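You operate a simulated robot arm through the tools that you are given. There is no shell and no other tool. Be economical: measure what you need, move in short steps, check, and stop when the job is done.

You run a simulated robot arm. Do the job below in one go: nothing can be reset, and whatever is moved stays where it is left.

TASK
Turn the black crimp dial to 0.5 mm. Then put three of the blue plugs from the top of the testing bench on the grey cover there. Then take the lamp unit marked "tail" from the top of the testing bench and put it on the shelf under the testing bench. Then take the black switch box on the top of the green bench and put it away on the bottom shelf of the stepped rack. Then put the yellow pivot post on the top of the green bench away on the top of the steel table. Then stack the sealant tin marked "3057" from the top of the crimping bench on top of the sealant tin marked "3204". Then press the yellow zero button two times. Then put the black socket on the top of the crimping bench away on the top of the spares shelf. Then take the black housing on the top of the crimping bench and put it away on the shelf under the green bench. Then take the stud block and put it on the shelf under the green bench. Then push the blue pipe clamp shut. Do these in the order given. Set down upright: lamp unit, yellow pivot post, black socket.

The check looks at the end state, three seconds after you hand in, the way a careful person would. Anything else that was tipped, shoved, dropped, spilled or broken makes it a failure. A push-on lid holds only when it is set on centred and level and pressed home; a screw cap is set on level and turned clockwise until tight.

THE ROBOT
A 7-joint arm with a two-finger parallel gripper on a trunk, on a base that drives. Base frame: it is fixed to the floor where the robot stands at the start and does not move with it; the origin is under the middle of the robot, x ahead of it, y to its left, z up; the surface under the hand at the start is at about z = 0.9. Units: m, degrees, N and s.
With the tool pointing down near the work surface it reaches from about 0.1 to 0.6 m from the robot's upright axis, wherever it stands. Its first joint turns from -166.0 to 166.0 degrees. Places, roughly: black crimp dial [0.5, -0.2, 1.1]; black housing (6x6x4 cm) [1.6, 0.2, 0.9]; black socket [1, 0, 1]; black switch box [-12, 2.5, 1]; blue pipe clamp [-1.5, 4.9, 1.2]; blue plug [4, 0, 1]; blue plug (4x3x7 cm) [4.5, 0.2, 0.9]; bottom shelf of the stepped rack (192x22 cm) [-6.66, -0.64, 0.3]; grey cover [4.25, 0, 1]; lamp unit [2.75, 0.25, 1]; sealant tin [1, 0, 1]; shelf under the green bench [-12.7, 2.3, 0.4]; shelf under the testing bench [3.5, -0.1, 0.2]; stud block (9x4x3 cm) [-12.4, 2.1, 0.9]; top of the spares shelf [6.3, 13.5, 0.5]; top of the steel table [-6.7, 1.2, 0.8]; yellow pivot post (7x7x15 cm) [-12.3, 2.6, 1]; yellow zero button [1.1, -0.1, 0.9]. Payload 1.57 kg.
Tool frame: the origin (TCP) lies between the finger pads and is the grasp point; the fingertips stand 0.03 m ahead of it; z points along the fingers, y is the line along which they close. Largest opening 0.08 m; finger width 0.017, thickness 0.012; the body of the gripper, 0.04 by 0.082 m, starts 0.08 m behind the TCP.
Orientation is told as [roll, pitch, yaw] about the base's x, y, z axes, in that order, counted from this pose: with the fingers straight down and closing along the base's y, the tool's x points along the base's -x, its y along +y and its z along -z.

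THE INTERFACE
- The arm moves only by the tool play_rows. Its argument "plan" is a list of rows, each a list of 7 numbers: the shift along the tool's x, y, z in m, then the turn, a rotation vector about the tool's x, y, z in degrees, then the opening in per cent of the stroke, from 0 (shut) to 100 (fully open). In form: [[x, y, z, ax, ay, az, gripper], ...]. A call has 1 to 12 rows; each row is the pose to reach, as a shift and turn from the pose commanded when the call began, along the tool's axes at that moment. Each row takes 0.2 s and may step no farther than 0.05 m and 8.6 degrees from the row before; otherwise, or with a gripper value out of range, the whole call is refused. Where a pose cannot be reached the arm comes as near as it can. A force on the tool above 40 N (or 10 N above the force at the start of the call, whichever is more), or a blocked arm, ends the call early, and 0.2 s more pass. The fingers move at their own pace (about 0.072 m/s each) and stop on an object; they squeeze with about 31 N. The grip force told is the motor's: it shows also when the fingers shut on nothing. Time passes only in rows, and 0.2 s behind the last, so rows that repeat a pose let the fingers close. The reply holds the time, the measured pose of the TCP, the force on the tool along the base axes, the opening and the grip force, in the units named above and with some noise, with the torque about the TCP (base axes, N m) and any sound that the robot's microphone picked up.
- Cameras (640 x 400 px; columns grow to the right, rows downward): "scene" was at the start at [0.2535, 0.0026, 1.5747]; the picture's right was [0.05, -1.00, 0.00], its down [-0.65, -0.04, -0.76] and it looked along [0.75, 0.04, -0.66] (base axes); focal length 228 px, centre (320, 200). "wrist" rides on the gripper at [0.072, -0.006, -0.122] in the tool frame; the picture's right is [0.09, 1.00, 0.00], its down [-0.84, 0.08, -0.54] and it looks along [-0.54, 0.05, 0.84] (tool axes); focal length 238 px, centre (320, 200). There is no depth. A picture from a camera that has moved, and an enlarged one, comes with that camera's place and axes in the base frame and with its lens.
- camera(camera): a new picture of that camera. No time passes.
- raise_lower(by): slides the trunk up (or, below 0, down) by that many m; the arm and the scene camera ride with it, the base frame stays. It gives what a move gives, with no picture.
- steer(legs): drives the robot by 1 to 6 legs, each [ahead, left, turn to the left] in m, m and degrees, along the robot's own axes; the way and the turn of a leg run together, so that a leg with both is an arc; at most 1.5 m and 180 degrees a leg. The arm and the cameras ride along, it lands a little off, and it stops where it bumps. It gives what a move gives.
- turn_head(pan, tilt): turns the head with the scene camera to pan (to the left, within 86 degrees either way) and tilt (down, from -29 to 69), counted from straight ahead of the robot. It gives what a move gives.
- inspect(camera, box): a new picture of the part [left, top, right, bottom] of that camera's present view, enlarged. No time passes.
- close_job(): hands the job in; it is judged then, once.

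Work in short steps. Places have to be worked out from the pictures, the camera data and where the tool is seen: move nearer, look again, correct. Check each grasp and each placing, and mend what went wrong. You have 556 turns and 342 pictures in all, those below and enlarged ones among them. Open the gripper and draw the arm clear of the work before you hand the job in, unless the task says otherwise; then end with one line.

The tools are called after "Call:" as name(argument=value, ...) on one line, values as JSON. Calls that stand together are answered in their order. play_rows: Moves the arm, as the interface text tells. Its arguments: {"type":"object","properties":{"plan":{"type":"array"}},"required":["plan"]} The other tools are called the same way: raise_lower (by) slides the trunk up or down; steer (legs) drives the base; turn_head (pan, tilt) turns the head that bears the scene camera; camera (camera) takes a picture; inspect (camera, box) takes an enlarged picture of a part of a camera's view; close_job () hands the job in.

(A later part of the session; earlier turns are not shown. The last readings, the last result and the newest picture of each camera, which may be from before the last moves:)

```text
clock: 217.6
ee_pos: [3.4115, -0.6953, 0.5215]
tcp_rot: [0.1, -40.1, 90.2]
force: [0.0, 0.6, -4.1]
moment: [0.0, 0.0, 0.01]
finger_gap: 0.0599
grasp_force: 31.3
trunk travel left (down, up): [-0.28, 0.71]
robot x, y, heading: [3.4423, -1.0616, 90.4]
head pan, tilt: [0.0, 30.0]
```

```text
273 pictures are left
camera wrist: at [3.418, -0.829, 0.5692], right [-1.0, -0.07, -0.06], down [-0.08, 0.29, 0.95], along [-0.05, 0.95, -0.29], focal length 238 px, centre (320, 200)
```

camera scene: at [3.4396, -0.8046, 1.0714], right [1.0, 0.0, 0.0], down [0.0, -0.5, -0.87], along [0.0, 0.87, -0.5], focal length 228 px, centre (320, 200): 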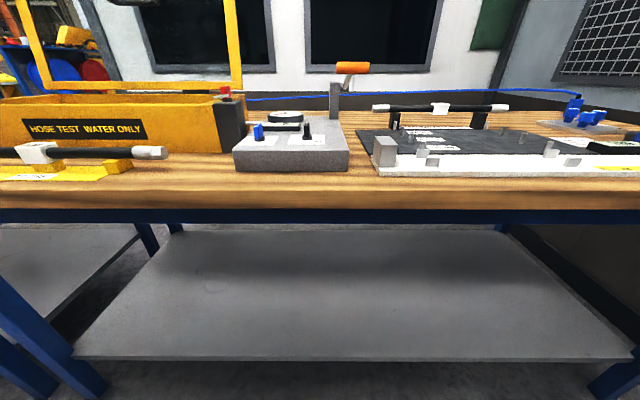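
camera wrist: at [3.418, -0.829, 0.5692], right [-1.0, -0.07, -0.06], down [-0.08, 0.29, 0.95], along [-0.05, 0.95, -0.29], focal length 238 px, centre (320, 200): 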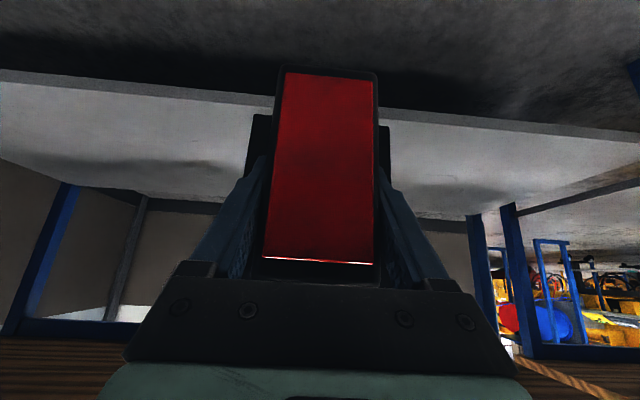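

The plugs stand fine and the shelf under the bench is empty, at z ≈ 0.25 with its near edge at y ≈ -0.42. I lower a bit more and drive 0.15 closer.

Call:
raise_lower(by=-0.13)

Call:
steer(legs=[[0.13, 0, 0]])

Call:
camera(camera="wrist")

Call:
camera(camera="scene")

```text
clock: 219.2
ee_pos: [3.4119, -0.6959, 0.3915]
tcp_rot: [0.1, -40.0, 90.1]
force: [-0.3, 0.1, -4.0]
moment: [0.0, 0.03, 0.01]
finger_gap: 0.0599
grasp_force: 31.3
trunk travel left (down, up): [-0.15, 0.84]
robot x, y, heading: [3.4381, -1.0646, 90.3]
head pan, tilt: [0.0, 30.0]
```

```text
clock: 220.5
ee_pos: [3.4102, -0.566, 0.391]
tcp_rot: [0.1, -40.1, 90.1]
force: [0.0, 0.8, -2.7]
moment: [-0.03, 0.01, 0.0]
finger_gap: 0.06
grasp_force: 31.2
trunk travel left (down, up): [-0.15, 0.84]
robot x, y, heading: [3.4412, -0.932, 90.2]
head pan, tilt: [0.0, 30.0]
```

```text
272 pictures are left
camera wrist: at [3.4175, -0.6994, 0.4392], right [-1.0, -0.07, -0.06], down [-0.08, 0.29, 0.95], along [-0.05, 0.95, -0.29], focal length 238 px, centre (320, 200)
```

wrist: 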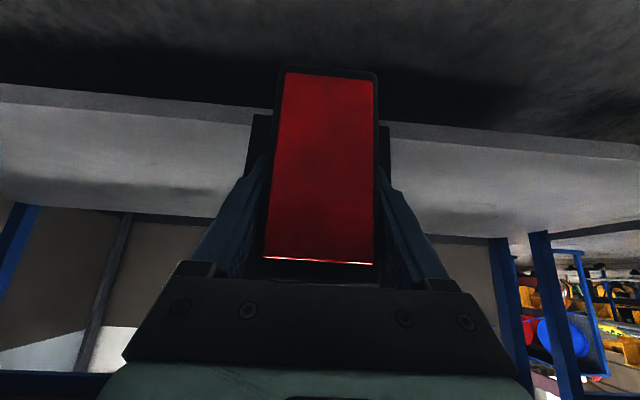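

```text
271 pictures are left
camera scene: at [3.4391, -0.675, 0.9414], right [1.0, 0.0, 0.0], down [0.0, -0.5, -0.87], along [0.0, 0.87, -0.5], focal length 228 px, centre (320, 200)
```

scene: 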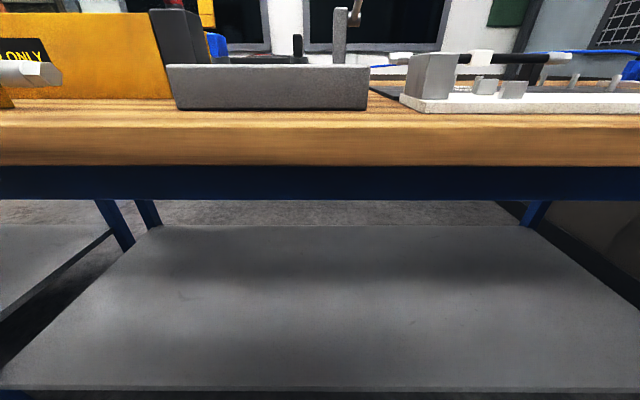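

I extend the lamp horizontally 0.29 m under the bench top, over the shelf.

Call:
play_rows(plan=[[-0.0306, 0, 0.0257, 0, 0, 0, 50], [-0.0613, 0, 0.0514, 0, 0, 0, 50], [-0.0919, 0, 0.0772, 0, 0, 0, 50], [-0.1226, 0, 0.1029, 0, 0, 0, 50], [-0.1532, 0, 0.1286, 0, 0, 0, 50], [-0.1838, 0, 0.1543, 0, 0, 0, 50], [-0.2145, 0, 0.18, 0, 0, 0, 50], [-0.226, 0, 0.19, 0, 0, 0, 50]])

Call:
camera(camera="wrist")

Call:
camera(camera="scene")

```text
clock: 222.3
ee_pos: [3.41, -0.2718, 0.3902]
tcp_rot: [0.1, -40.0, 90.2]
force: [0.1, 0.2, -3.7]
moment: [-0.03, 0.02, -0.02]
finger_gap: 0.0599
grasp_force: 30.9
trunk travel left (down, up): [-0.15, 0.84]
robot x, y, heading: [3.4423, -0.9336, 89.9]
head pan, tilt: [0.0, 30.0]
```

```text
270 pictures are left
camera wrist: at [3.4167, -0.4044, 0.4389], right [-1.0, -0.07, -0.06], down [-0.08, 0.29, 0.95], along [-0.05, 0.95, -0.3], focal length 238 px, centre (320, 200)
```

wrist: 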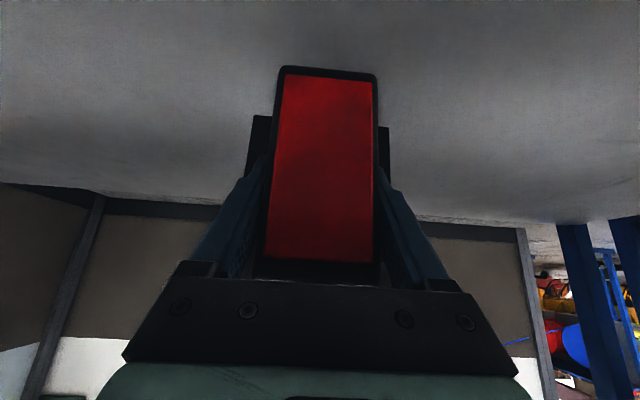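

```text
269 pictures are left
camera scene: at [3.4391, -0.6748, 0.9413], right [1.0, 0.0, 0.0], down [0.0, -0.5, -0.87], along [0.0, 0.87, -0.5], focal length 228 px, centre (320, 200)
```

scene: 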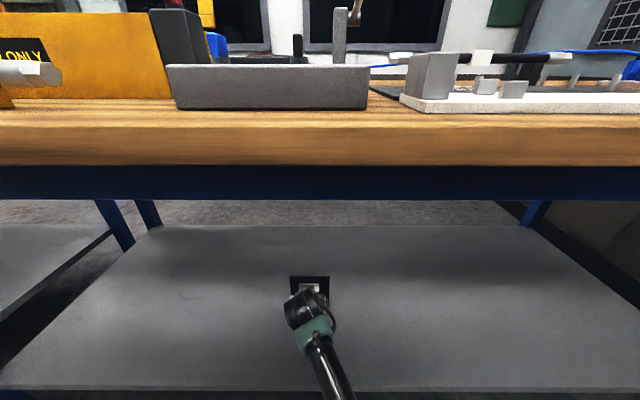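

Over the shelf now. I lower gently and watch the force.

Call:
play_rows(plan=[[0.0129, 0, 0.0153, 0, 0, 0, 50], [0.0257, 0, 0.0306, 0, 0, 0, 50]])

Call:
camera(camera="wrist")

```text
clock: 222.9
ee_pos: [3.4088, -0.2703, 0.3516]
tcp_rot: [0.1, -40.1, 90.2]
force: [1.3, 0.2, -3.8]
moment: [-0.07, 0.04, 0.05]
finger_gap: 0.0602
grasp_force: 30.9
trunk travel left (down, up): [-0.15, 0.84]
robot x, y, heading: [3.4388, -0.9345, 90.4]
head pan, tilt: [0.0, 30.0]
```

```text
268 pictures are left
camera wrist: at [3.416, -0.4046, 0.3994], right [-1.0, -0.07, -0.06], down [-0.08, 0.29, 0.95], along [-0.05, 0.95, -0.3], focal length 238 px, centre (320, 200)
```

wrist: 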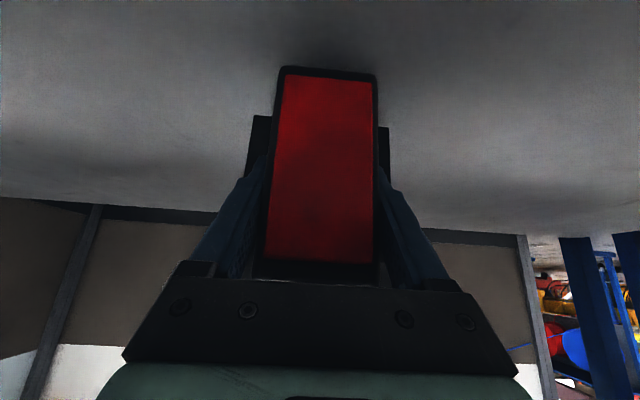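

Call:
play_rows(plan=[[0.0064, 0, 0.0077, 0, 0, 0, 50], [0.0129, 0, 0.0153, 0, 0, 0, 50]])

Call:
play_rows(plan=[[0.0064, 0, 0.0077, 0, 0, 0, 50]])

Call:
camera(camera="wrist")

```text
clock: 223.5
ee_pos: [3.4092, -0.2712, 0.3312]
tcp_rot: [0.1, -40.1, 90.1]
force: [-0.1, -0.9, -3.3]
moment: [-0.04, -0.02, 0.0]
finger_gap: 0.0597
grasp_force: 30.9
trunk travel left (down, up): [-0.15, 0.84]
robot x, y, heading: [3.4433, -0.9306, 90.2]
head pan, tilt: [0.0, 30.0]
```

```text
clock: 223.9
ee_pos: [3.4103, -0.2699, 0.3208]
tcp_rot: [0.0, -40.1, 90.1]
force: [-0.6, -0.3, -3.2]
moment: [-0.02, 0.01, 0.01]
finger_gap: 0.0599
grasp_force: 31.3
trunk travel left (down, up): [-0.15, 0.84]
robot x, y, heading: [3.4393, -0.9337, 90.2]
head pan, tilt: [0.0, 30.0]
```

```text
267 pictures are left
camera wrist: at [3.4165, -0.4045, 0.3691], right [-1.0, -0.07, -0.06], down [-0.08, 0.29, 0.95], along [-0.05, 0.95, -0.3], focal length 238 px, centre (320, 200)
```

wrist: 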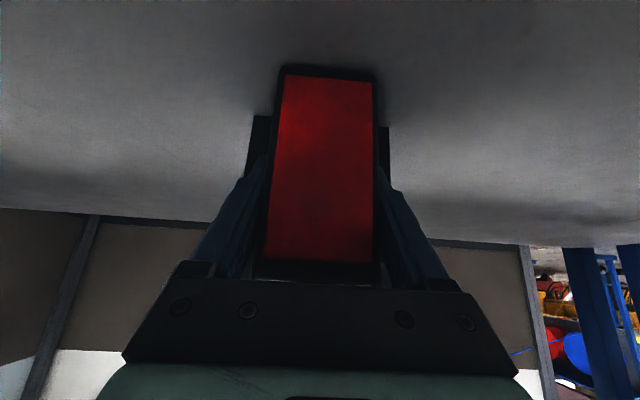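

Call:
play_rows(plan=[[0.0051, 0, 0.0061, 0, 0, 0, 50], [0.0103, 0, 0.0123, 0, 0, 0, 50], [0.0154, 0, 0.0184, 0, 0, 0, 50]])

```text
clock: 224.7
ee_pos: [3.4103, -0.2708, 0.2981]
tcp_rot: [-0.1, -40.3, 90.3]
force: [0.2, 3.1, 11.6]
moment: [-0.01, -0.09, 0.06]
finger_gap: 0.06
grasp_force: 22.8
trunk travel left (down, up): [-0.15, 0.84]
robot x, y, heading: [3.4424, -0.9332, 90.3]
head pan, tilt: [0.0, 30.0]
```

Contact. I open and withdraw along the tool axis.

Call:
play_rows(plan=[[-0.0013, 0, -0.0015, 0, 0, 0, 60], [-0.0013, 0, -0.0015, 0, 0, 0, 85], [-0.0013, 0, -0.0015, 0, 0, 0, 100], [-0.0013, 0, -0.0015, 0, 0, 0, 100], [-0.0013, 0, -0.03, 0, 0, 0, 100], [-0.0013, 0, -0.07, 0, 0, 0, 100], [0.02, 0, -0.1, 0, 0, 0, 100]])

Call:
camera(camera="wrist")

```text
clock: 226.3
ee_pos: [3.4102, -0.3512, 0.3609]
tcp_rot: [0.1, -40.1, 90.1]
force: [-0.4, -0.5, -0.7]
moment: [-0.04, 0.0, 0.01]
finger_gap: 0.08
grasp_force: 0.0
trunk travel left (down, up): [-0.15, 0.84]
robot x, y, heading: [3.4427, -0.9337, 90.4]
head pan, tilt: [0.0, 30.0]
```

```text
266 pictures are left
camera wrist: at [3.4166, -0.4845, 0.4098], right [-1.0, -0.07, -0.06], down [-0.08, 0.29, 0.95], along [-0.05, 0.95, -0.29], focal length 238 px, centre (320, 200)
```

wrist: 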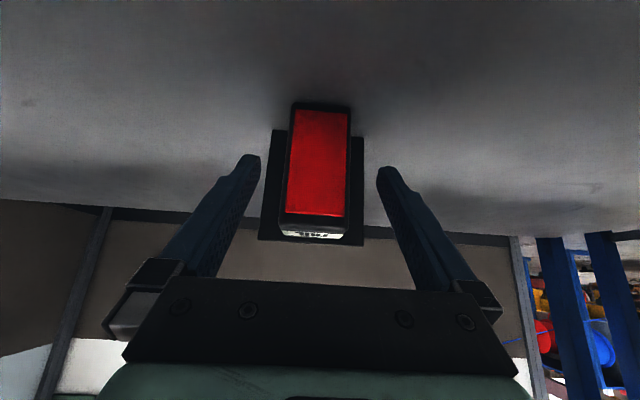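

The lamp stands upright on the shelf. I withdraw, back off and raise.

Call:
play_rows(plan=[[0.0306, 0, -0.0257, 0, 0, 0, 80], [0.0613, 0, -0.0514, 0, 0, 0, 60], [0.0919, 0, -0.0772, 0, 0, 0, 60], [0.1226, 0, -0.1029, 0, 0, 0, 60], [0.1532, 0, -0.1286, 0, 0, 0, 60], [0.1685, 0, -0.1414, 0, 0, 0, 60]])

Call:
steer(legs=[[-0.25, 0, 0]])

Call:
raise_lower(by=0.4)

Call:
raise_lower(by=0.3)

Call:
turn_head(pan=0, tilt=10)

```text
clock: 227.7
ee_pos: [3.4115, -0.571, 0.3619]
tcp_rot: [0.0, -40.2, 90.2]
force: [-0.1, -0.4, -0.3]
moment: [0.02, 0.0, -0.03]
finger_gap: 0.0481
grasp_force: 0.0
trunk travel left (down, up): [-0.15, 0.84]
robot x, y, heading: [3.4387, -0.9343, 90.3]
head pan, tilt: [0.0, 30.0]
```

```text
clock: 229.5
ee_pos: [3.4117, -0.8214, 0.362]
tcp_rot: [0.1, -40.0, 90.2]
force: [-0.2, -0.4, -1.0]
moment: [-0.01, 0.02, 0.01]
finger_gap: 0.0481
grasp_force: 0.0
trunk travel left (down, up): [-0.15, 0.84]
robot x, y, heading: [3.4419, -1.1842, 90.2]
head pan, tilt: [0.0, 30.0]
```

```text
clock: 233.3
ee_pos: [3.4127, -0.8206, 0.7605]
tcp_rot: [0.1, -40.1, 90.2]
force: [0.5, 0.3, -0.1]
moment: [-0.01, -0.01, -0.03]
finger_gap: 0.048
grasp_force: 0.0
trunk travel left (down, up): [-0.55, 0.44]
robot x, y, heading: [3.4416, -1.1801, 90.4]
head pan, tilt: [0.0, 30.0]
```

```text
clock: 236.3
ee_pos: [3.4105, -0.8208, 1.0605]
tcp_rot: [0.0, -40.1, 90.2]
force: [-1.1, 0.9, -0.6]
moment: [-0.03, 0.0, 0.03]
finger_gap: 0.0481
grasp_force: 0.1
trunk travel left (down, up): [-0.85, 0.14]
robot x, y, heading: [3.4412, -1.1848, 90.3]
head pan, tilt: [0.0, 30.0]
```

```text
clock: 237.2
ee_pos: [3.4119, -0.8208, 1.0612]
tcp_rot: [0.1, -40.1, 90.2]
force: [0.4, 0.8, -0.1]
moment: [0.0, 0.01, 0.05]
finger_gap: 0.0479
grasp_force: 0.1
trunk travel left (down, up): [-0.85, 0.14]
robot x, y, heading: [3.4416, -1.1828, 90.1]
head pan, tilt: [0.0, 10.0]
```

I drive back along the right aisle and turn to face -x to see the way to the other benches.

Call:
steer(legs=[[0, 1.4, 0], [0, 1.4, 0], [0, 1.1, 0], [0, 0, 90]])

Call:
camera(camera="scene")

```text
clock: 259.7
ee_pos: [-0.7964, -1.2389, 1.0613]
tcp_rot: [0.1, -40.1, -179.5]
force: [-0.3, 0.4, 0.4]
moment: [-0.02, 0.02, 0.03]
finger_gap: 0.0482
grasp_force: 0.1
trunk travel left (down, up): [-0.85, 0.14]
robot x, y, heading: [-0.4332, -1.2066, -179.3]
head pan, tilt: [0.0, 10.0]
```

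```text
265 pictures are left
camera scene: at [-0.697, -1.2107, 1.6738], right [-0.01, 1.0, 0.0], down [0.17, 0.0, -0.98], along [-0.98, -0.01, -0.17], focal length 228 px, centre (320, 200)
```

scene: 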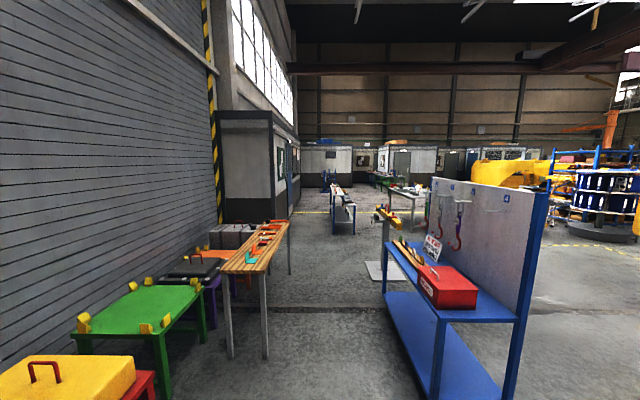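

A corridor about 1.1 m wide lies between y = -1.65 and -0.57. I drive through it centred at y ≈ -1.1, then look again.

Call:
steer(legs=[[0.5, -0.1, -0.5], [1.4, 0, 0], [1.4, 0, 0], [0.9, 0, 0]])

Call:
camera(camera="scene")

```text
clock: 264.1
ee_pos: [-1.415, -1.1369, 1.0603]
tcp_rot: [0.1, -40.0, 179.9]
force: [0.1, 0.8, 1.2]
moment: [0.02, -0.04, 0.04]
finger_gap: 0.0483
grasp_force: 0.1
trunk travel left (down, up): [-0.85, 0.14]
robot x, y, heading: [-1.0519, -1.1078, 180.0]
head pan, tilt: [0.0, 10.0]
stopped in leg 2: the robot was blocked; the commanded pose is now the measured one
```

```text
264 pictures are left
camera scene: at [-1.3185, -1.1096, 1.6728], right [0.0, 1.0, 0.0], down [0.18, 0.0, -0.98], along [-0.98, 0.0, -0.18], focal length 228 px, centre (320, 200)
```

scene: 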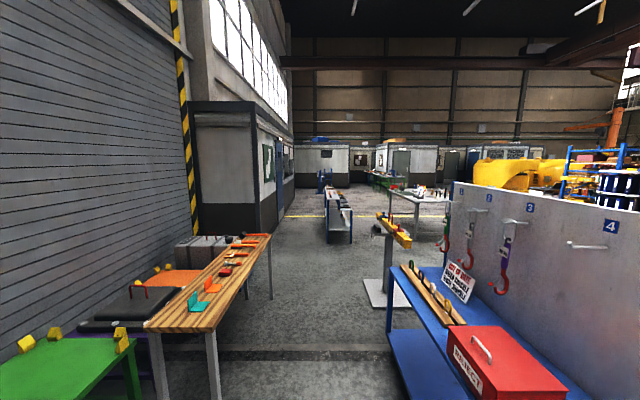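

Something blocked the drive at x = -1.05. I look down and to the sides.

Call:
turn_head(pan=0, tilt=65)

Call:
camera(camera="scene")

Call:
turn_head(pan=-75, tilt=55)

Call:
camera(camera="scene")

Call:
turn_head(pan=75, tilt=55)

Call:
camera(camera="scene")

```text
clock: 265.3
ee_pos: [-1.4124, -1.1345, 1.0613]
tcp_rot: [0.1, -40.1, 179.9]
force: [0.6, 0.4, 0.1]
moment: [0.01, -0.02, 0.02]
finger_gap: 0.0481
grasp_force: 0.1
trunk travel left (down, up): [-0.85, 0.14]
robot x, y, heading: [-1.0511, -1.1053, 180.1]
head pan, tilt: [0.0, 65.0]
```

```text
263 pictures are left
camera scene: at [-1.281, -1.1092, 1.5939], right [0.0, 1.0, 0.0], down [0.91, 0.0, -0.42], along [-0.42, 0.0, -0.91], focal length 228 px, centre (320, 200)
```

scene: 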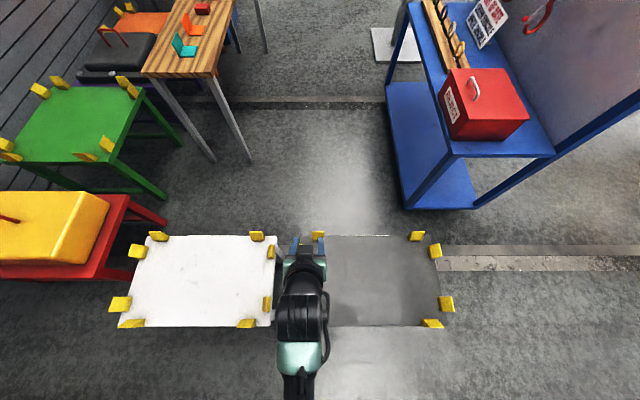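

```text
clock: 266.8
ee_pos: [-1.4131, -1.1357, 1.0605]
tcp_rot: [0.0, -40.1, 179.9]
force: [-1.0, 0.3, 0.5]
moment: [-0.01, -0.01, 0.02]
finger_gap: 0.0481
grasp_force: 0.1
trunk travel left (down, up): [-0.85, 0.14]
robot x, y, heading: [-1.047, -1.1095, 180.1]
head pan, tilt: [-75.0, 55.0]
```

```text
262 pictures are left
camera scene: at [-1.2393, -1.0396, 1.6054], right [0.97, 0.26, 0.0], down [0.21, -0.79, -0.57], along [-0.15, 0.55, -0.82], focal length 228 px, centre (320, 200)
```

scene: 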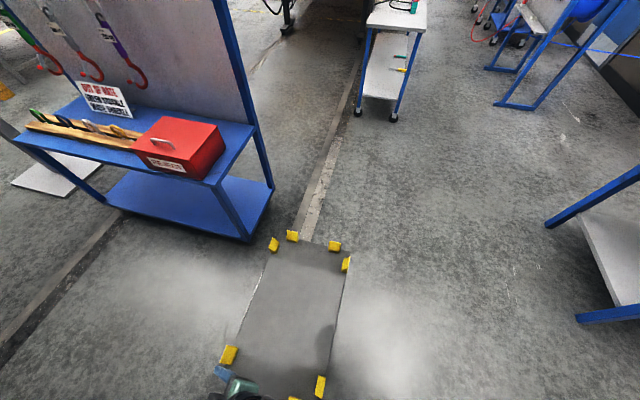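

```text
clock: 269.1
ee_pos: [-1.4125, -1.1372, 1.0609]
tcp_rot: [0.1, -40.1, 179.8]
force: [-1.0, -0.2, -0.3]
moment: [-0.01, 0.03, 0.03]
finger_gap: 0.0479
grasp_force: 0.0
trunk travel left (down, up): [-0.85, 0.14]
robot x, y, heading: [-1.0534, -1.1068, 179.9]
head pan, tilt: [75.0, 55.0]
```

```text
261 pictures are left
camera scene: at [-1.2394, -1.1789, 1.6054], right [-0.97, 0.26, 0.0], down [0.21, 0.79, -0.57], along [-0.15, -0.55, -0.82], focal length 228 px, centre (320, 200)
```

scene: 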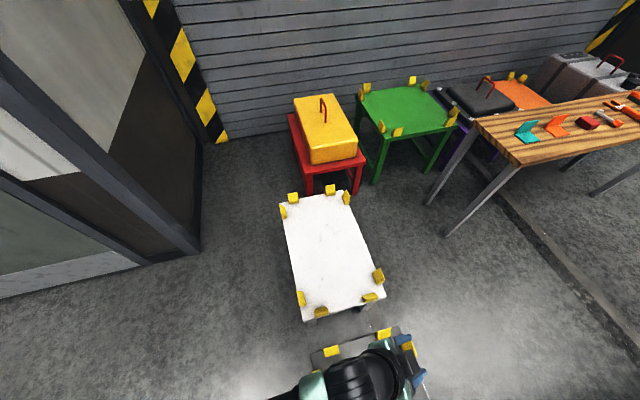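

Two low tables (white and grey) block this corridor. I back off and take the way between the blue bench and the cart, at y ≈ 0.6.

Call:
steer(legs=[[-0.5, 0, 0], [0, -0.85, 0], [0, -0.82, 0]])

Call:
turn_head(pan=0, tilt=30)

Call:
camera(camera="scene")

Call:
turn_head(pan=70, tilt=45)

Call:
camera(camera="scene")

```text
clock: 280.2
ee_pos: [-0.9105, 0.5291, 1.0607]
tcp_rot: [0.1, -40.1, -179.8]
force: [-0.4, 0.3, -0.3]
moment: [0.02, 0.06, -0.01]
finger_gap: 0.0482
grasp_force: 0.0
trunk travel left (down, up): [-0.85, 0.14]
robot x, y, heading: [-0.5486, 0.5634, -179.6]
head pan, tilt: [75.0, 55.0]
```

```text
clock: 281.6
ee_pos: [-0.9109, 0.5295, 1.0621]
tcp_rot: [0.0, -40.1, -179.8]
force: [0.6, 0.5, 0.7]
moment: [0.02, -0.02, 0.03]
finger_gap: 0.0478
grasp_force: 0.1
trunk travel left (down, up): [-0.85, 0.14]
robot x, y, heading: [-0.5459, 0.5621, -179.9]
head pan, tilt: [0.0, 30.0]
```

```text
260 pictures are left
camera scene: at [-0.8094, 0.5571, 1.6414], right [-0.01, 1.0, 0.0], down [0.5, 0.0, -0.87], along [-0.87, -0.01, -0.5], focal length 228 px, centre (320, 200)
```

scene: 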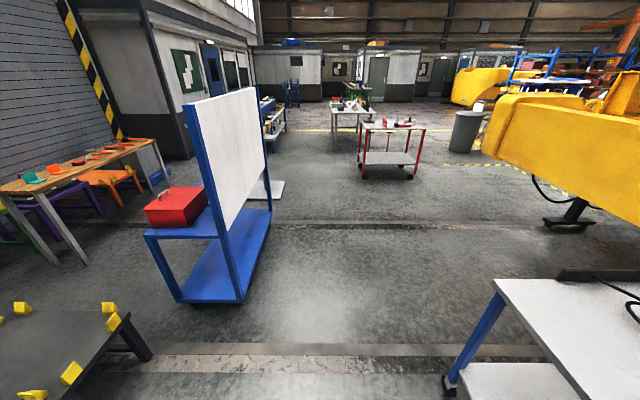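

```text
clock: 283.1
ee_pos: [-0.9101, 0.5296, 1.062]
tcp_rot: [0.1, -40.2, -179.8]
force: [0.3, 0.0, 1.1]
moment: [0.03, -0.03, 0.04]
finger_gap: 0.048
grasp_force: 0.0
trunk travel left (down, up): [-0.85, 0.14]
robot x, y, heading: [-0.5515, 0.5601, -179.5]
head pan, tilt: [70.0, 45.0]
```

```text
259 pictures are left
camera scene: at [-0.7464, 0.4811, 1.6188], right [-0.94, 0.34, 0.0], down [0.24, 0.67, -0.71], along [-0.24, -0.67, -0.71], focal length 228 px, centre (320, 200)
```

scene: 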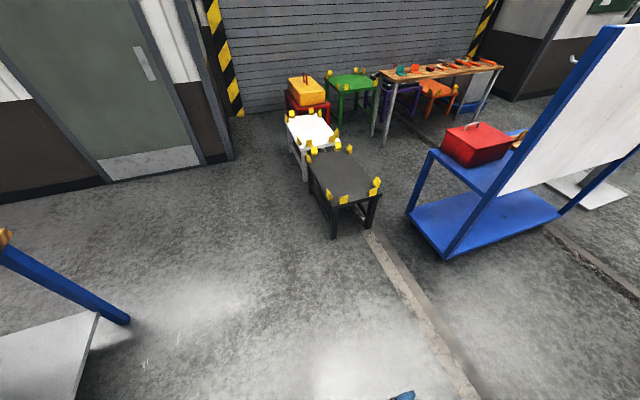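

The lane at y ≈ 0.45 is clear. I drive along it to x ≈ -4.8.

Call:
steer(legs=[[1.4, 0.08, -0.3], [1.4, 0.08, 0], [1.4, 0.0, 0]])

Call:
turn_head(pan=0, tilt=20)

Call:
camera(camera="scene")

```text
clock: 303.2
ee_pos: [-5.1139, 0.3428, 1.0611]
tcp_rot: [0.1, -40.0, 179.9]
force: [-0.8, 0.7, -0.4]
moment: [0.01, -0.03, 0.02]
finger_gap: 0.0478
grasp_force: 0.1
trunk travel left (down, up): [-0.85, 0.14]
robot x, y, heading: [-4.7515, 0.3728, -180.1]
head pan, tilt: [70.0, 45.0]
```

```text
clock: 304.6
ee_pos: [-5.1139, 0.3424, 1.0612]
tcp_rot: [0.0, -40.1, 180.0]
force: [-0.2, -0.4, -0.2]
moment: [-0.01, 0.01, -0.06]
finger_gap: 0.0479
grasp_force: 0.0
trunk travel left (down, up): [-0.85, 0.14]
robot x, y, heading: [-4.7483, 0.3717, -179.8]
head pan, tilt: [0.0, 20.0]
```

```text
258 pictures are left
camera scene: at [-5.0155, 0.3695, 1.6575], right [0.0, 1.0, 0.0], down [0.34, 0.0, -0.94], along [-0.94, 0.0, -0.34], focal length 228 px, centre (320, 200)
```

scene: 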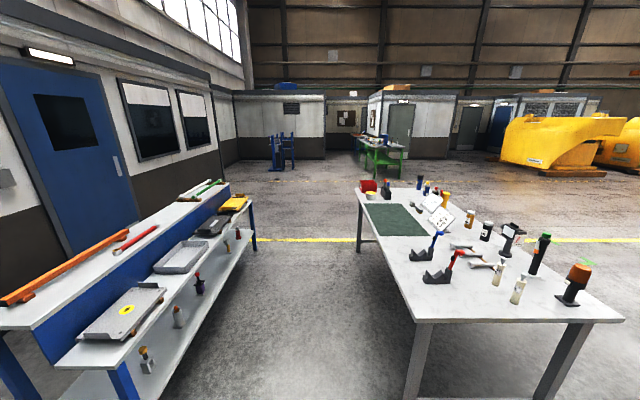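

I inspect the rack and the steel table from here for free spaces.

Call:
inspect(camera="scene", box=[0, 170, 280, 400])

Call:
inspect(camera="scene", box=[340, 160, 640, 340])

```text
1.74 times, centred on (140, 285) of scene
camera zoom: at [-5.0155, 0.3695, 1.6575], right [0.0, 1.0, 0.0], down [0.34, 0.0, -0.94], along [-0.94, 0.0, -0.34], focal length 397 px, centre (633, 52)
```

zoom: 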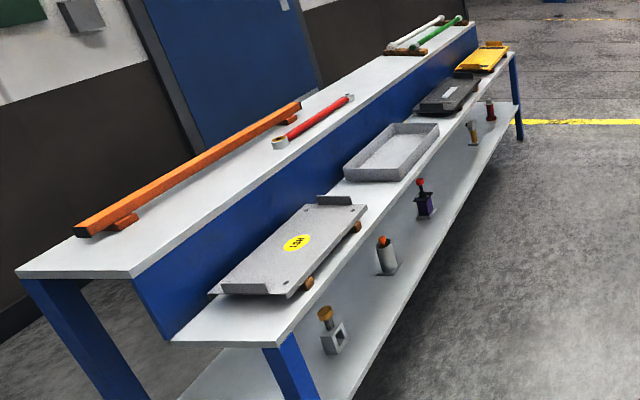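

```text
2.13 times, centred on (490, 250) of scene
camera zoom: at [-5.0155, 0.3695, 1.6575], right [0.0, 1.0, 0.0], down [0.34, 0.0, -0.94], along [-0.94, 0.0, -0.34], focal length 487 px, centre (-43, 93)
```

zoom: 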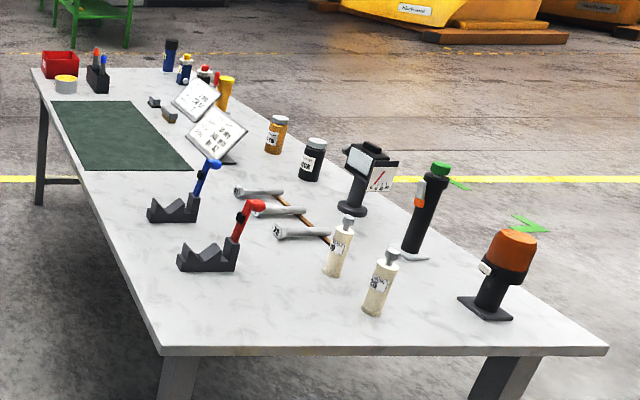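

I drive on between the rack and the table, then diagonally toward the green bench.

Call:
steer(legs=[[1.4, 0.05, 0], [1.4, 0, 0], [0.8, 0, 0], [1.1, -0.9, 0], [1.0, -0.9, 0]])

Call:
camera(camera="scene")

```text
clock: 335.2
ee_pos: [-10.849, 2.0344, 1.0615]
tcp_rot: [0.1, -40.2, -179.8]
force: [0.3, 1.0, 0.0]
moment: [0.03, -0.01, -0.01]
finger_gap: 0.0479
grasp_force: 0.0
trunk travel left (down, up): [-0.85, 0.14]
robot x, y, heading: [-10.4865, 2.0638, -179.6]
head pan, tilt: [0.0, 20.0]
```

```text
255 pictures are left
camera scene: at [-10.7495, 2.0608, 1.6575], right [-0.01, 1.0, 0.0], down [0.34, 0.0, -0.94], along [-0.94, -0.01, -0.34], focal length 228 px, centre (320, 200)
```

scene: 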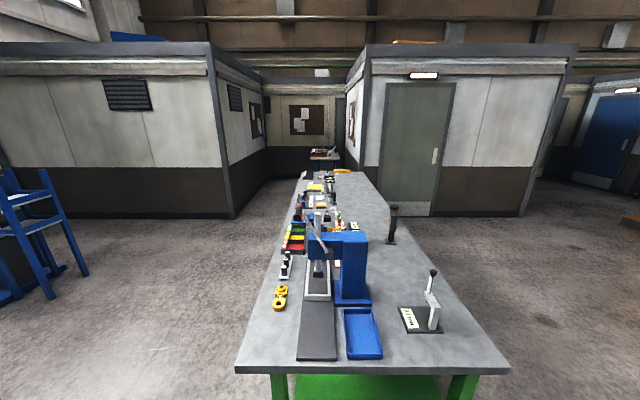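

The green bench runs along x from -11.3, with y 1.77–2.70. I go around to its +y side and face it.

Call:
steer(legs=[[0, -1.25, 0], [0, 0, 90], [0, -0.85, 0], [0, -0.8, 0]])

Call:
turn_head(pan=0, tilt=40)

Call:
camera(camera="scene")

Call:
camera(camera="wrist")

```text
clock: 353.3
ee_pos: [-12.1124, 2.9672, 1.0614]
tcp_rot: [0.1, -40.1, -90.7]
force: [-0.3, -0.2, 0.7]
moment: [0.0, 0.03, -0.03]
finger_gap: 0.048
grasp_force: 0.1
trunk travel left (down, up): [-0.85, 0.14]
robot x, y, heading: [-12.1367, 3.3263, -90.6]
head pan, tilt: [0.0, 20.0]
```

```text
clock: 354.1
ee_pos: [-12.1137, 2.9671, 1.0614]
tcp_rot: [0.1, -40.1, -90.7]
force: [0.4, -0.6, -0.6]
moment: [-0.05, 0.01, 0.01]
finger_gap: 0.048
grasp_force: 0.1
trunk travel left (down, up): [-0.85, 0.14]
robot x, y, heading: [-12.1382, 3.3271, -90.6]
head pan, tilt: [0.0, 40.0]
```

```text
254 pictures are left
camera scene: at [-12.1412, 3.0739, 1.6262], right [-1.0, 0.01, 0.0], down [0.01, 0.64, -0.77], along [-0.01, -0.77, -0.64], focal length 228 px, centre (320, 200)
```

scene: 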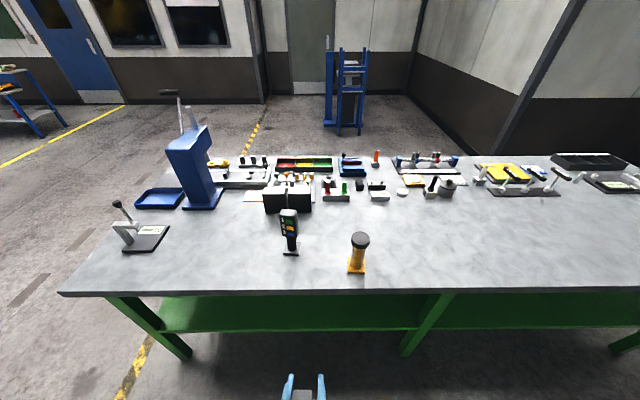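

```text
253 pictures are left
camera wrist: at [-12.1183, 3.1018, 1.1094], right [1.0, 0.06, -0.06], down [0.07, -0.29, 0.95], along [0.04, -0.95, -0.29], focal length 238 px, centre (320, 200)
```

wrist: 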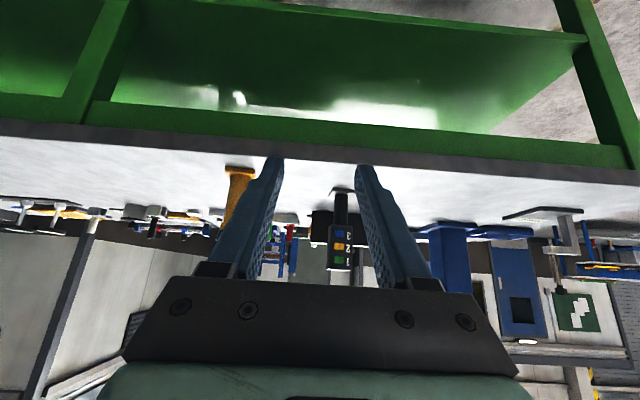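

Call:
inspect(camera="scene", box=[240, 170, 400, 280])

Call:
inspect(camera="scene", box=[200, 140, 440, 220])

```text
3.64 times, centred on (320, 225) of scene
camera zoom: at [-12.1412, 3.0739, 1.6262], right [-1.0, 0.01, 0.0], down [0.01, 0.64, -0.77], along [-0.01, -0.77, -0.64], focal length 830 px, centre (320, 109)
```

zoom: 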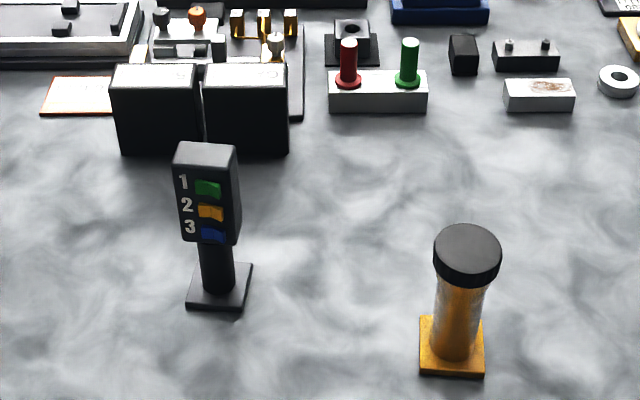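

```text
2.67 times, centred on (320, 180) of scene
camera zoom: at [-12.1412, 3.0739, 1.6262], right [-1.0, 0.01, 0.0], down [0.01, 0.64, -0.77], along [-0.01, -0.77, -0.64], focal length 609 px, centre (320, 253)
```

zoom: 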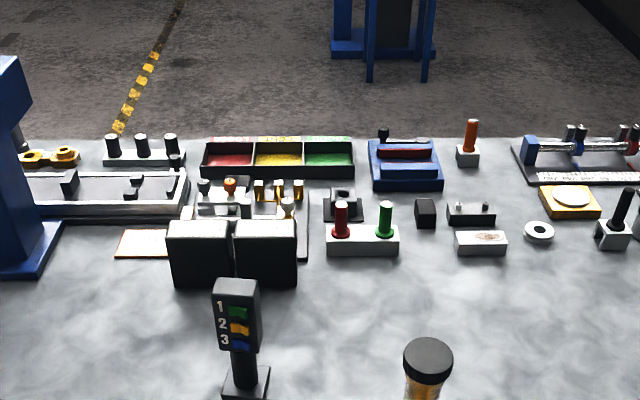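

The black switch box is the "1 2 3" pendant at (-12.04, 2.51), and the yellow post is at (-12.28, 2.58). I move closer for a tilted grasp of the box's head.

Call:
steer(legs=[[0.15, 0.08, 0.6]])

Call:
camera(camera="wrist")

Call:
camera(camera="scene")

```text
clock: 355.6
ee_pos: [-12.0304, 2.8185, 1.0607]
tcp_rot: [0.1, -40.1, -90.1]
force: [-0.5, -0.1, -0.2]
moment: [-0.02, -0.01, 0.01]
finger_gap: 0.0481
grasp_force: 0.0
trunk travel left (down, up): [-0.85, 0.14]
robot x, y, heading: [-12.0568, 3.1815, -90.0]
head pan, tilt: [0.0, 40.0]
```

```text
250 pictures are left
camera wrist: at [-12.0369, 2.9529, 1.1094], right [1.0, 0.07, -0.06], down [0.08, -0.29, 0.95], along [0.05, -0.95, -0.29], focal length 238 px, centre (320, 200)
```

wrist: 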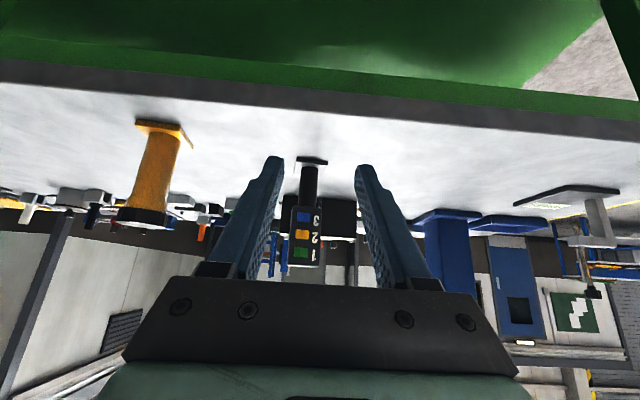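

```text
249 pictures are left
camera scene: at [-12.0595, 2.9248, 1.6261], right [-1.0, 0.0, 0.0], down [0.0, 0.64, -0.77], along [0.0, -0.77, -0.64], focal length 228 px, centre (320, 200)
```

scene: 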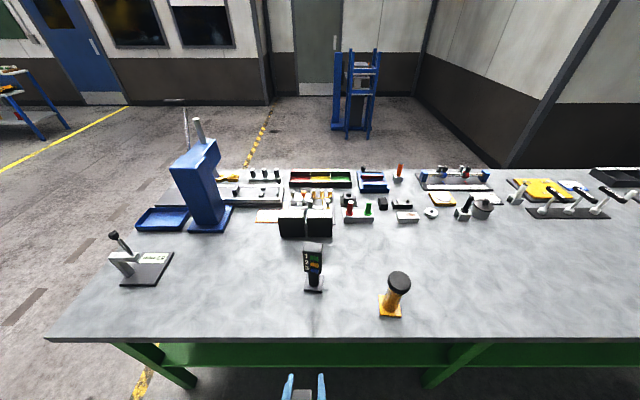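

Box head centre about (-12.039, 2.495, 1.045). I move to a pre-grasp above and in front of it.

Call:
play_rows(plan=[[-0.04, -0.002, 0.016, 0, 0, 0, 100], [-0.08, -0.004, 0.032, 0, 0, 0, 100], [-0.12, -0.006, 0.048, 0, 0, 0, 100], [-0.16, -0.008, 0.064, 0, 0, 0, 100], [-0.2, -0.009, 0.08, 0, 0, 0, 100], [-0.241, -0.009, 0.0965, 0, 0, 0, 100]])

Call:
camera(camera="wrist")

Call:
inspect(camera="scene", box=[240, 200, 400, 320])

```text
clock: 357.0
ee_pos: [-12.0386, 2.5708, 1.1419]
tcp_rot: [0.1, -39.9, -90.2]
force: [0.6, 0.1, 0.0]
moment: [-0.01, 0.01, -0.03]
finger_gap: 0.0796
grasp_force: 0.0
trunk travel left (down, up): [-0.85, 0.14]
robot x, y, heading: [-12.0576, 3.1836, -90.0]
head pan, tilt: [0.0, 40.0]
```

```text
248 pictures are left
camera wrist: at [-12.0467, 2.7049, 1.191], right [1.0, 0.07, -0.06], down [0.08, -0.29, 0.95], along [0.05, -0.95, -0.3], focal length 238 px, centre (320, 200)
```

wrist: 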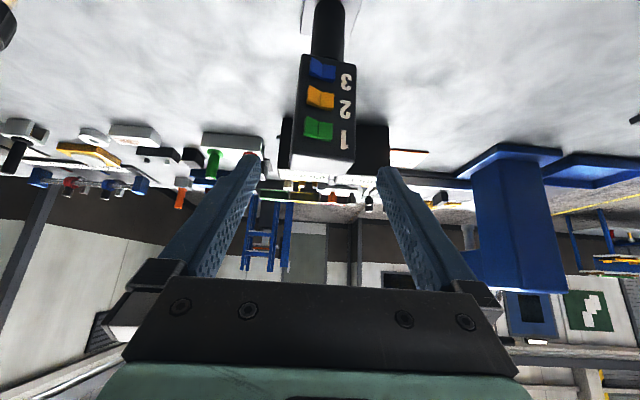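

```text
3.33 times, centred on (320, 260) of scene
camera zoom: at [-12.0597, 2.9237, 1.6259], right [-1.0, 0.0, 0.0], down [0.0, 0.64, -0.77], along [0.0, -0.77, -0.64], focal length 761 px, centre (320, 0)
```

zoom: 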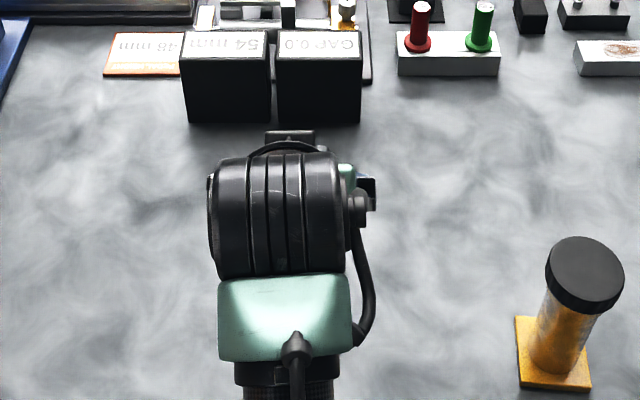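

Centred. I advance 0.123 along the tool and close.

Call:
play_rows(plan=[[0.001, 0.001, 0.04, 0, 0, 0, 100], [0.002, 0.001, 0.08, 0, 0, 0, 100], [0.004, 0.001, 0.12, 0, 0, 0, 100]])

Call:
camera(camera="wrist")

```text
clock: 357.8
ee_pos: [-12.0393, 2.4972, 1.0484]
tcp_rot: [0.1, -40.2, -90.1]
force: [0.4, 0.4, 0.3]
moment: [-0.01, -0.02, 0.03]
finger_gap: 0.0799
grasp_force: 0.1
trunk travel left (down, up): [-0.85, 0.14]
robot x, y, heading: [-12.0556, 3.1822, -90.2]
head pan, tilt: [0.0, 40.0]
```

```text
246 pictures are left
camera wrist: at [-12.0451, 2.6309, 1.0963], right [1.0, 0.07, -0.06], down [0.08, -0.29, 0.95], along [0.05, -0.95, -0.29], focal length 238 px, centre (320, 200)
```

wrist: 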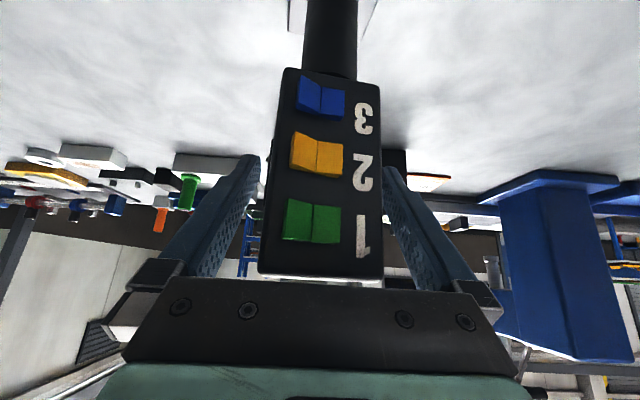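

Call:
play_rows(plan=[[0, 0.001, 0, 0, 0, 0, 75], [0, 0.001, 0, 0, 0, 0, 55], [0, 0.001, 0, 0, 0, 0, 40], [0, 0.001, 0, 0, 0, 0, 40]])

Call:
camera(camera="wrist")

```text
clock: 358.8
ee_pos: [-12.0374, 2.4983, 1.0492]
tcp_rot: [0.0, -40.3, -90.0]
force: [-1.3, -1.0, 0.4]
moment: [-0.26, 0.24, 0.01]
finger_gap: 0.056
grasp_force: 30.9
trunk travel left (down, up): [-0.85, 0.14]
robot x, y, heading: [-12.0582, 3.1838, -90.2]
head pan, tilt: [0.0, 40.0]
```

```text
245 pictures are left
camera wrist: at [-12.0445, 2.6319, 1.0968], right [1.0, 0.07, -0.06], down [0.08, -0.29, 0.95], along [0.05, -0.95, -0.29], focal length 238 px, centre (320, 200)
```

wrist: 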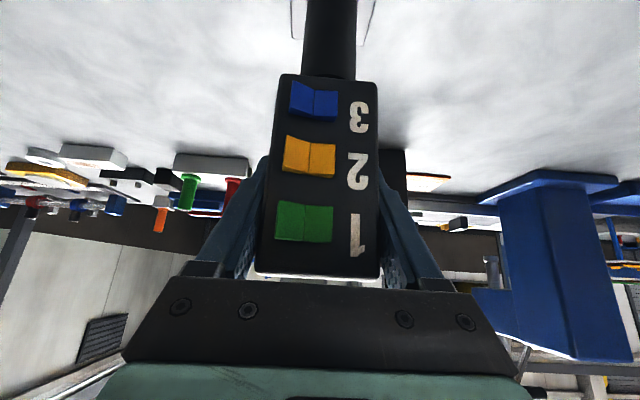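

The box is gripped (56 mm). I lift it straight up and retract a little.

Call:
play_rows(plan=[[-0.0257, 0, -0.0306, 0, 0, 0, 40], [-0.0514, 0, -0.0613, 0, 0, 0, 40], [-0.0772, 0, -0.0919, 0, 0, 0, 40], [-0.0772, 0, -0.0919, 0, 0, 0, 40]])

Call:
camera(camera="wrist")

Call:
camera(camera="scene")

```text
clock: 359.8
ee_pos: [-12.0381, 2.4975, 1.1667]
tcp_rot: [0.1, -40.0, -90.2]
force: [-0.3, 0.8, -3.5]
moment: [-0.01, -0.01, 0.03]
finger_gap: 0.056
grasp_force: 31.2
trunk travel left (down, up): [-0.85, 0.14]
robot x, y, heading: [-12.0556, 3.1779, -89.8]
head pan, tilt: [0.0, 40.0]
```

```text
244 pictures are left
camera wrist: at [-12.0449, 2.6314, 1.2156], right [1.0, 0.07, -0.06], down [0.08, -0.29, 0.95], along [0.05, -0.95, -0.3], focal length 238 px, centre (320, 200)
```

wrist: 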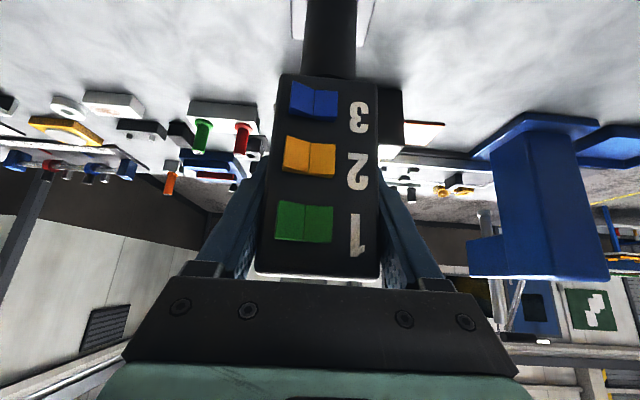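

```text
243 pictures are left
camera scene: at [-12.0596, 2.9241, 1.6259], right [-1.0, 0.0, 0.0], down [0.0, 0.64, -0.77], along [0.0, -0.77, -0.64], focal length 228 px, centre (320, 200)
```

scene: 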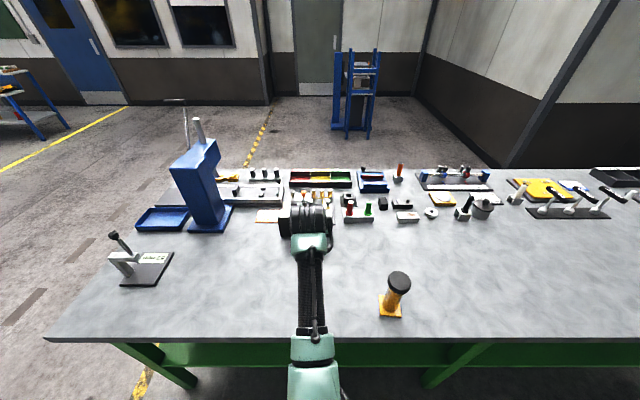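

The box is held firmly. I retract it some and drive to the rack.

Call:
play_rows(plan=[[0.0306, 0, -0.0257, 0, 0, 0, 40], [0.0613, 0, -0.0514, 0, 0, 0, 40], [0.0919, 0, -0.0772, 0, 0, 0, 40], [0.1226, 0, -0.1029, 0, 0, 0, 40], [0.1532, 0, -0.1286, 0, 0, 0, 40]])

Call:
steer(legs=[[-0.3, 0, 0], [0, 1.3, 0], [1.4, 0, 0], [1.4, 0.5, 0], [0.25, 1.0, 0], [0, 1.2, 0]])

Call:
camera(camera="scene")

```text
clock: 361.0
ee_pos: [-12.0371, 2.7001, 1.1686]
tcp_rot: [0.1, -40.1, -90.1]
force: [-0.1, 0.3, -3.5]
moment: [-0.05, 0.0, 0.01]
finger_gap: 0.0562
grasp_force: 30.9
trunk travel left (down, up): [-0.85, 0.14]
robot x, y, heading: [-12.0579, 3.1787, -90.1]
head pan, tilt: [0.0, 40.0]
```

```text
clock: 393.2
ee_pos: [-8.1038, -0.0938, 1.1678]
tcp_rot: [0.2, -40.1, -90.6]
force: [0.3, -0.5, -4.7]
moment: [-0.04, -0.02, 0.01]
finger_gap: 0.0559
grasp_force: 31.0
trunk travel left (down, up): [-0.85, 0.14]
robot x, y, heading: [-8.1209, 0.3926, -90.3]
head pan, tilt: [0.0, 40.0]
```

```text
242 pictures are left
camera scene: at [-8.1252, 0.1334, 1.626], right [-1.0, 0.01, 0.0], down [0.01, 0.64, -0.77], along [-0.01, -0.77, -0.64], focal length 228 px, centre (320, 200)
```

scene: 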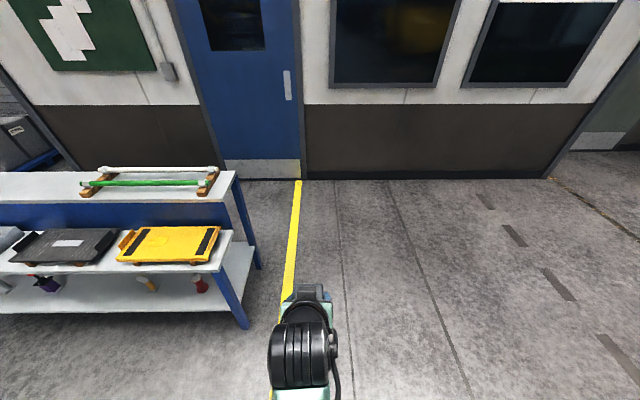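

I strafe along the rack and look at the bottom shelf.

Call:
steer(legs=[[0, 1.2, 0.3]])

Call:
raise_lower(by=-0.4)

Call:
camera(camera="scene")

```text
clock: 399.3
ee_pos: [-6.8978, -0.1002, 1.168]
tcp_rot: [0.1, -40.1, -90.2]
force: [0.2, -0.1, -4.5]
moment: [-0.08, 0.01, 0.0]
finger_gap: 0.0559
grasp_force: 30.8
trunk travel left (down, up): [-0.85, 0.14]
robot x, y, heading: [-6.92, 0.3843, -90.2]
head pan, tilt: [0.0, 40.0]
```

```text
clock: 403.1
ee_pos: [-6.8984, -0.0996, 0.7682]
tcp_rot: [0.1, -40.0, -90.2]
force: [0.0, -0.9, -4.2]
moment: [-0.03, 0.0, -0.01]
finger_gap: 0.0559
grasp_force: 31.2
trunk travel left (down, up): [-0.45, 0.54]
robot x, y, heading: [-6.9197, 0.3844, -90.3]
head pan, tilt: [0.0, 40.0]
```

```text
241 pictures are left
camera scene: at [-6.9204, 0.1264, 1.226], right [-1.0, 0.0, 0.0], down [0.0, 0.64, -0.77], along [0.0, -0.77, -0.64], focal length 228 px, centre (320, 200)
```

scene: 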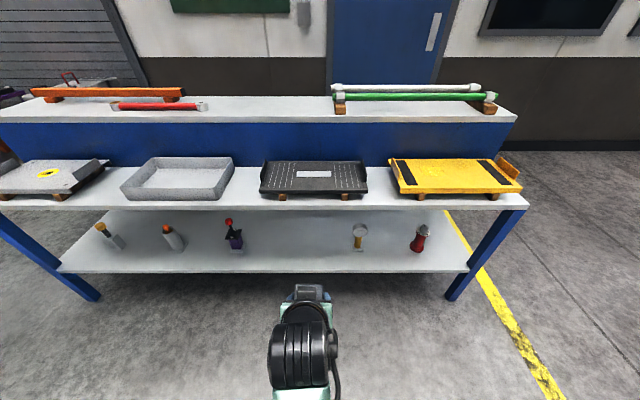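

There is a free spot on the bottom shelf between the third and fourth items, at x ≈ -6.82. I lower more, move in, and look with the wrist camera.

Call:
raise_lower(by=-0.27)

Call:
steer(legs=[[0.15, 0.08, 0.3]])

Call:
camera(camera="scene")

Call:
camera(camera="wrist")

```text
clock: 405.9
ee_pos: [-6.8974, -0.1007, 0.4971]
tcp_rot: [0.0, -40.0, -90.1]
force: [0.1, 0.9, -4.5]
moment: [-0.09, 0.04, 0.01]
finger_gap: 0.0561
grasp_force: 31.1
trunk travel left (down, up): [-0.18, 0.81]
robot x, y, heading: [-6.9181, 0.3856, -90.2]
head pan, tilt: [0.0, 40.0]
```

```text
clock: 407.4
ee_pos: [-6.8153, -0.2491, 0.4982]
tcp_rot: [0.1, -40.1, -89.9]
force: [-0.3, 0.4, -3.9]
moment: [-0.02, 0.03, -0.01]
finger_gap: 0.0557
grasp_force: 31.0
trunk travel left (down, up): [-0.18, 0.81]
robot x, y, heading: [-6.8423, 0.2296, -89.9]
head pan, tilt: [0.0, 40.0]
```

```text
240 pictures are left
camera scene: at [-6.839, -0.023, 0.956], right [-1.0, 0.0, 0.0], down [0.0, 0.64, -0.77], along [0.0, -0.77, -0.64], focal length 228 px, centre (320, 200)
```

scene: 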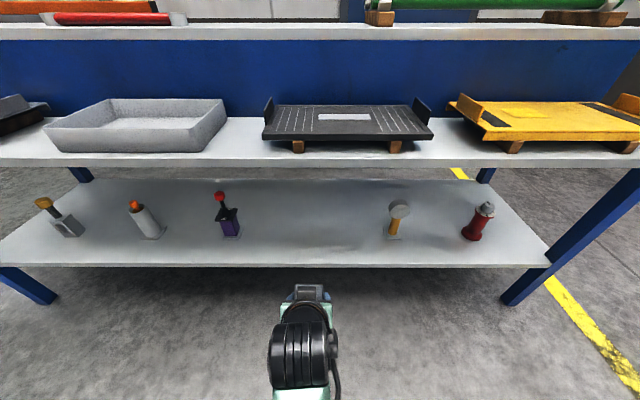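

```text
239 pictures are left
camera wrist: at [-6.8232, -0.1154, 0.5459], right [1.0, 0.07, -0.06], down [0.08, -0.29, 0.95], along [0.05, -0.95, -0.3], focal length 238 px, centre (320, 200)
```

wrist: 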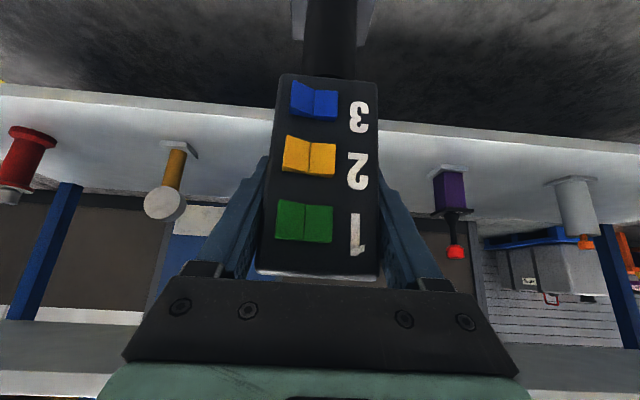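

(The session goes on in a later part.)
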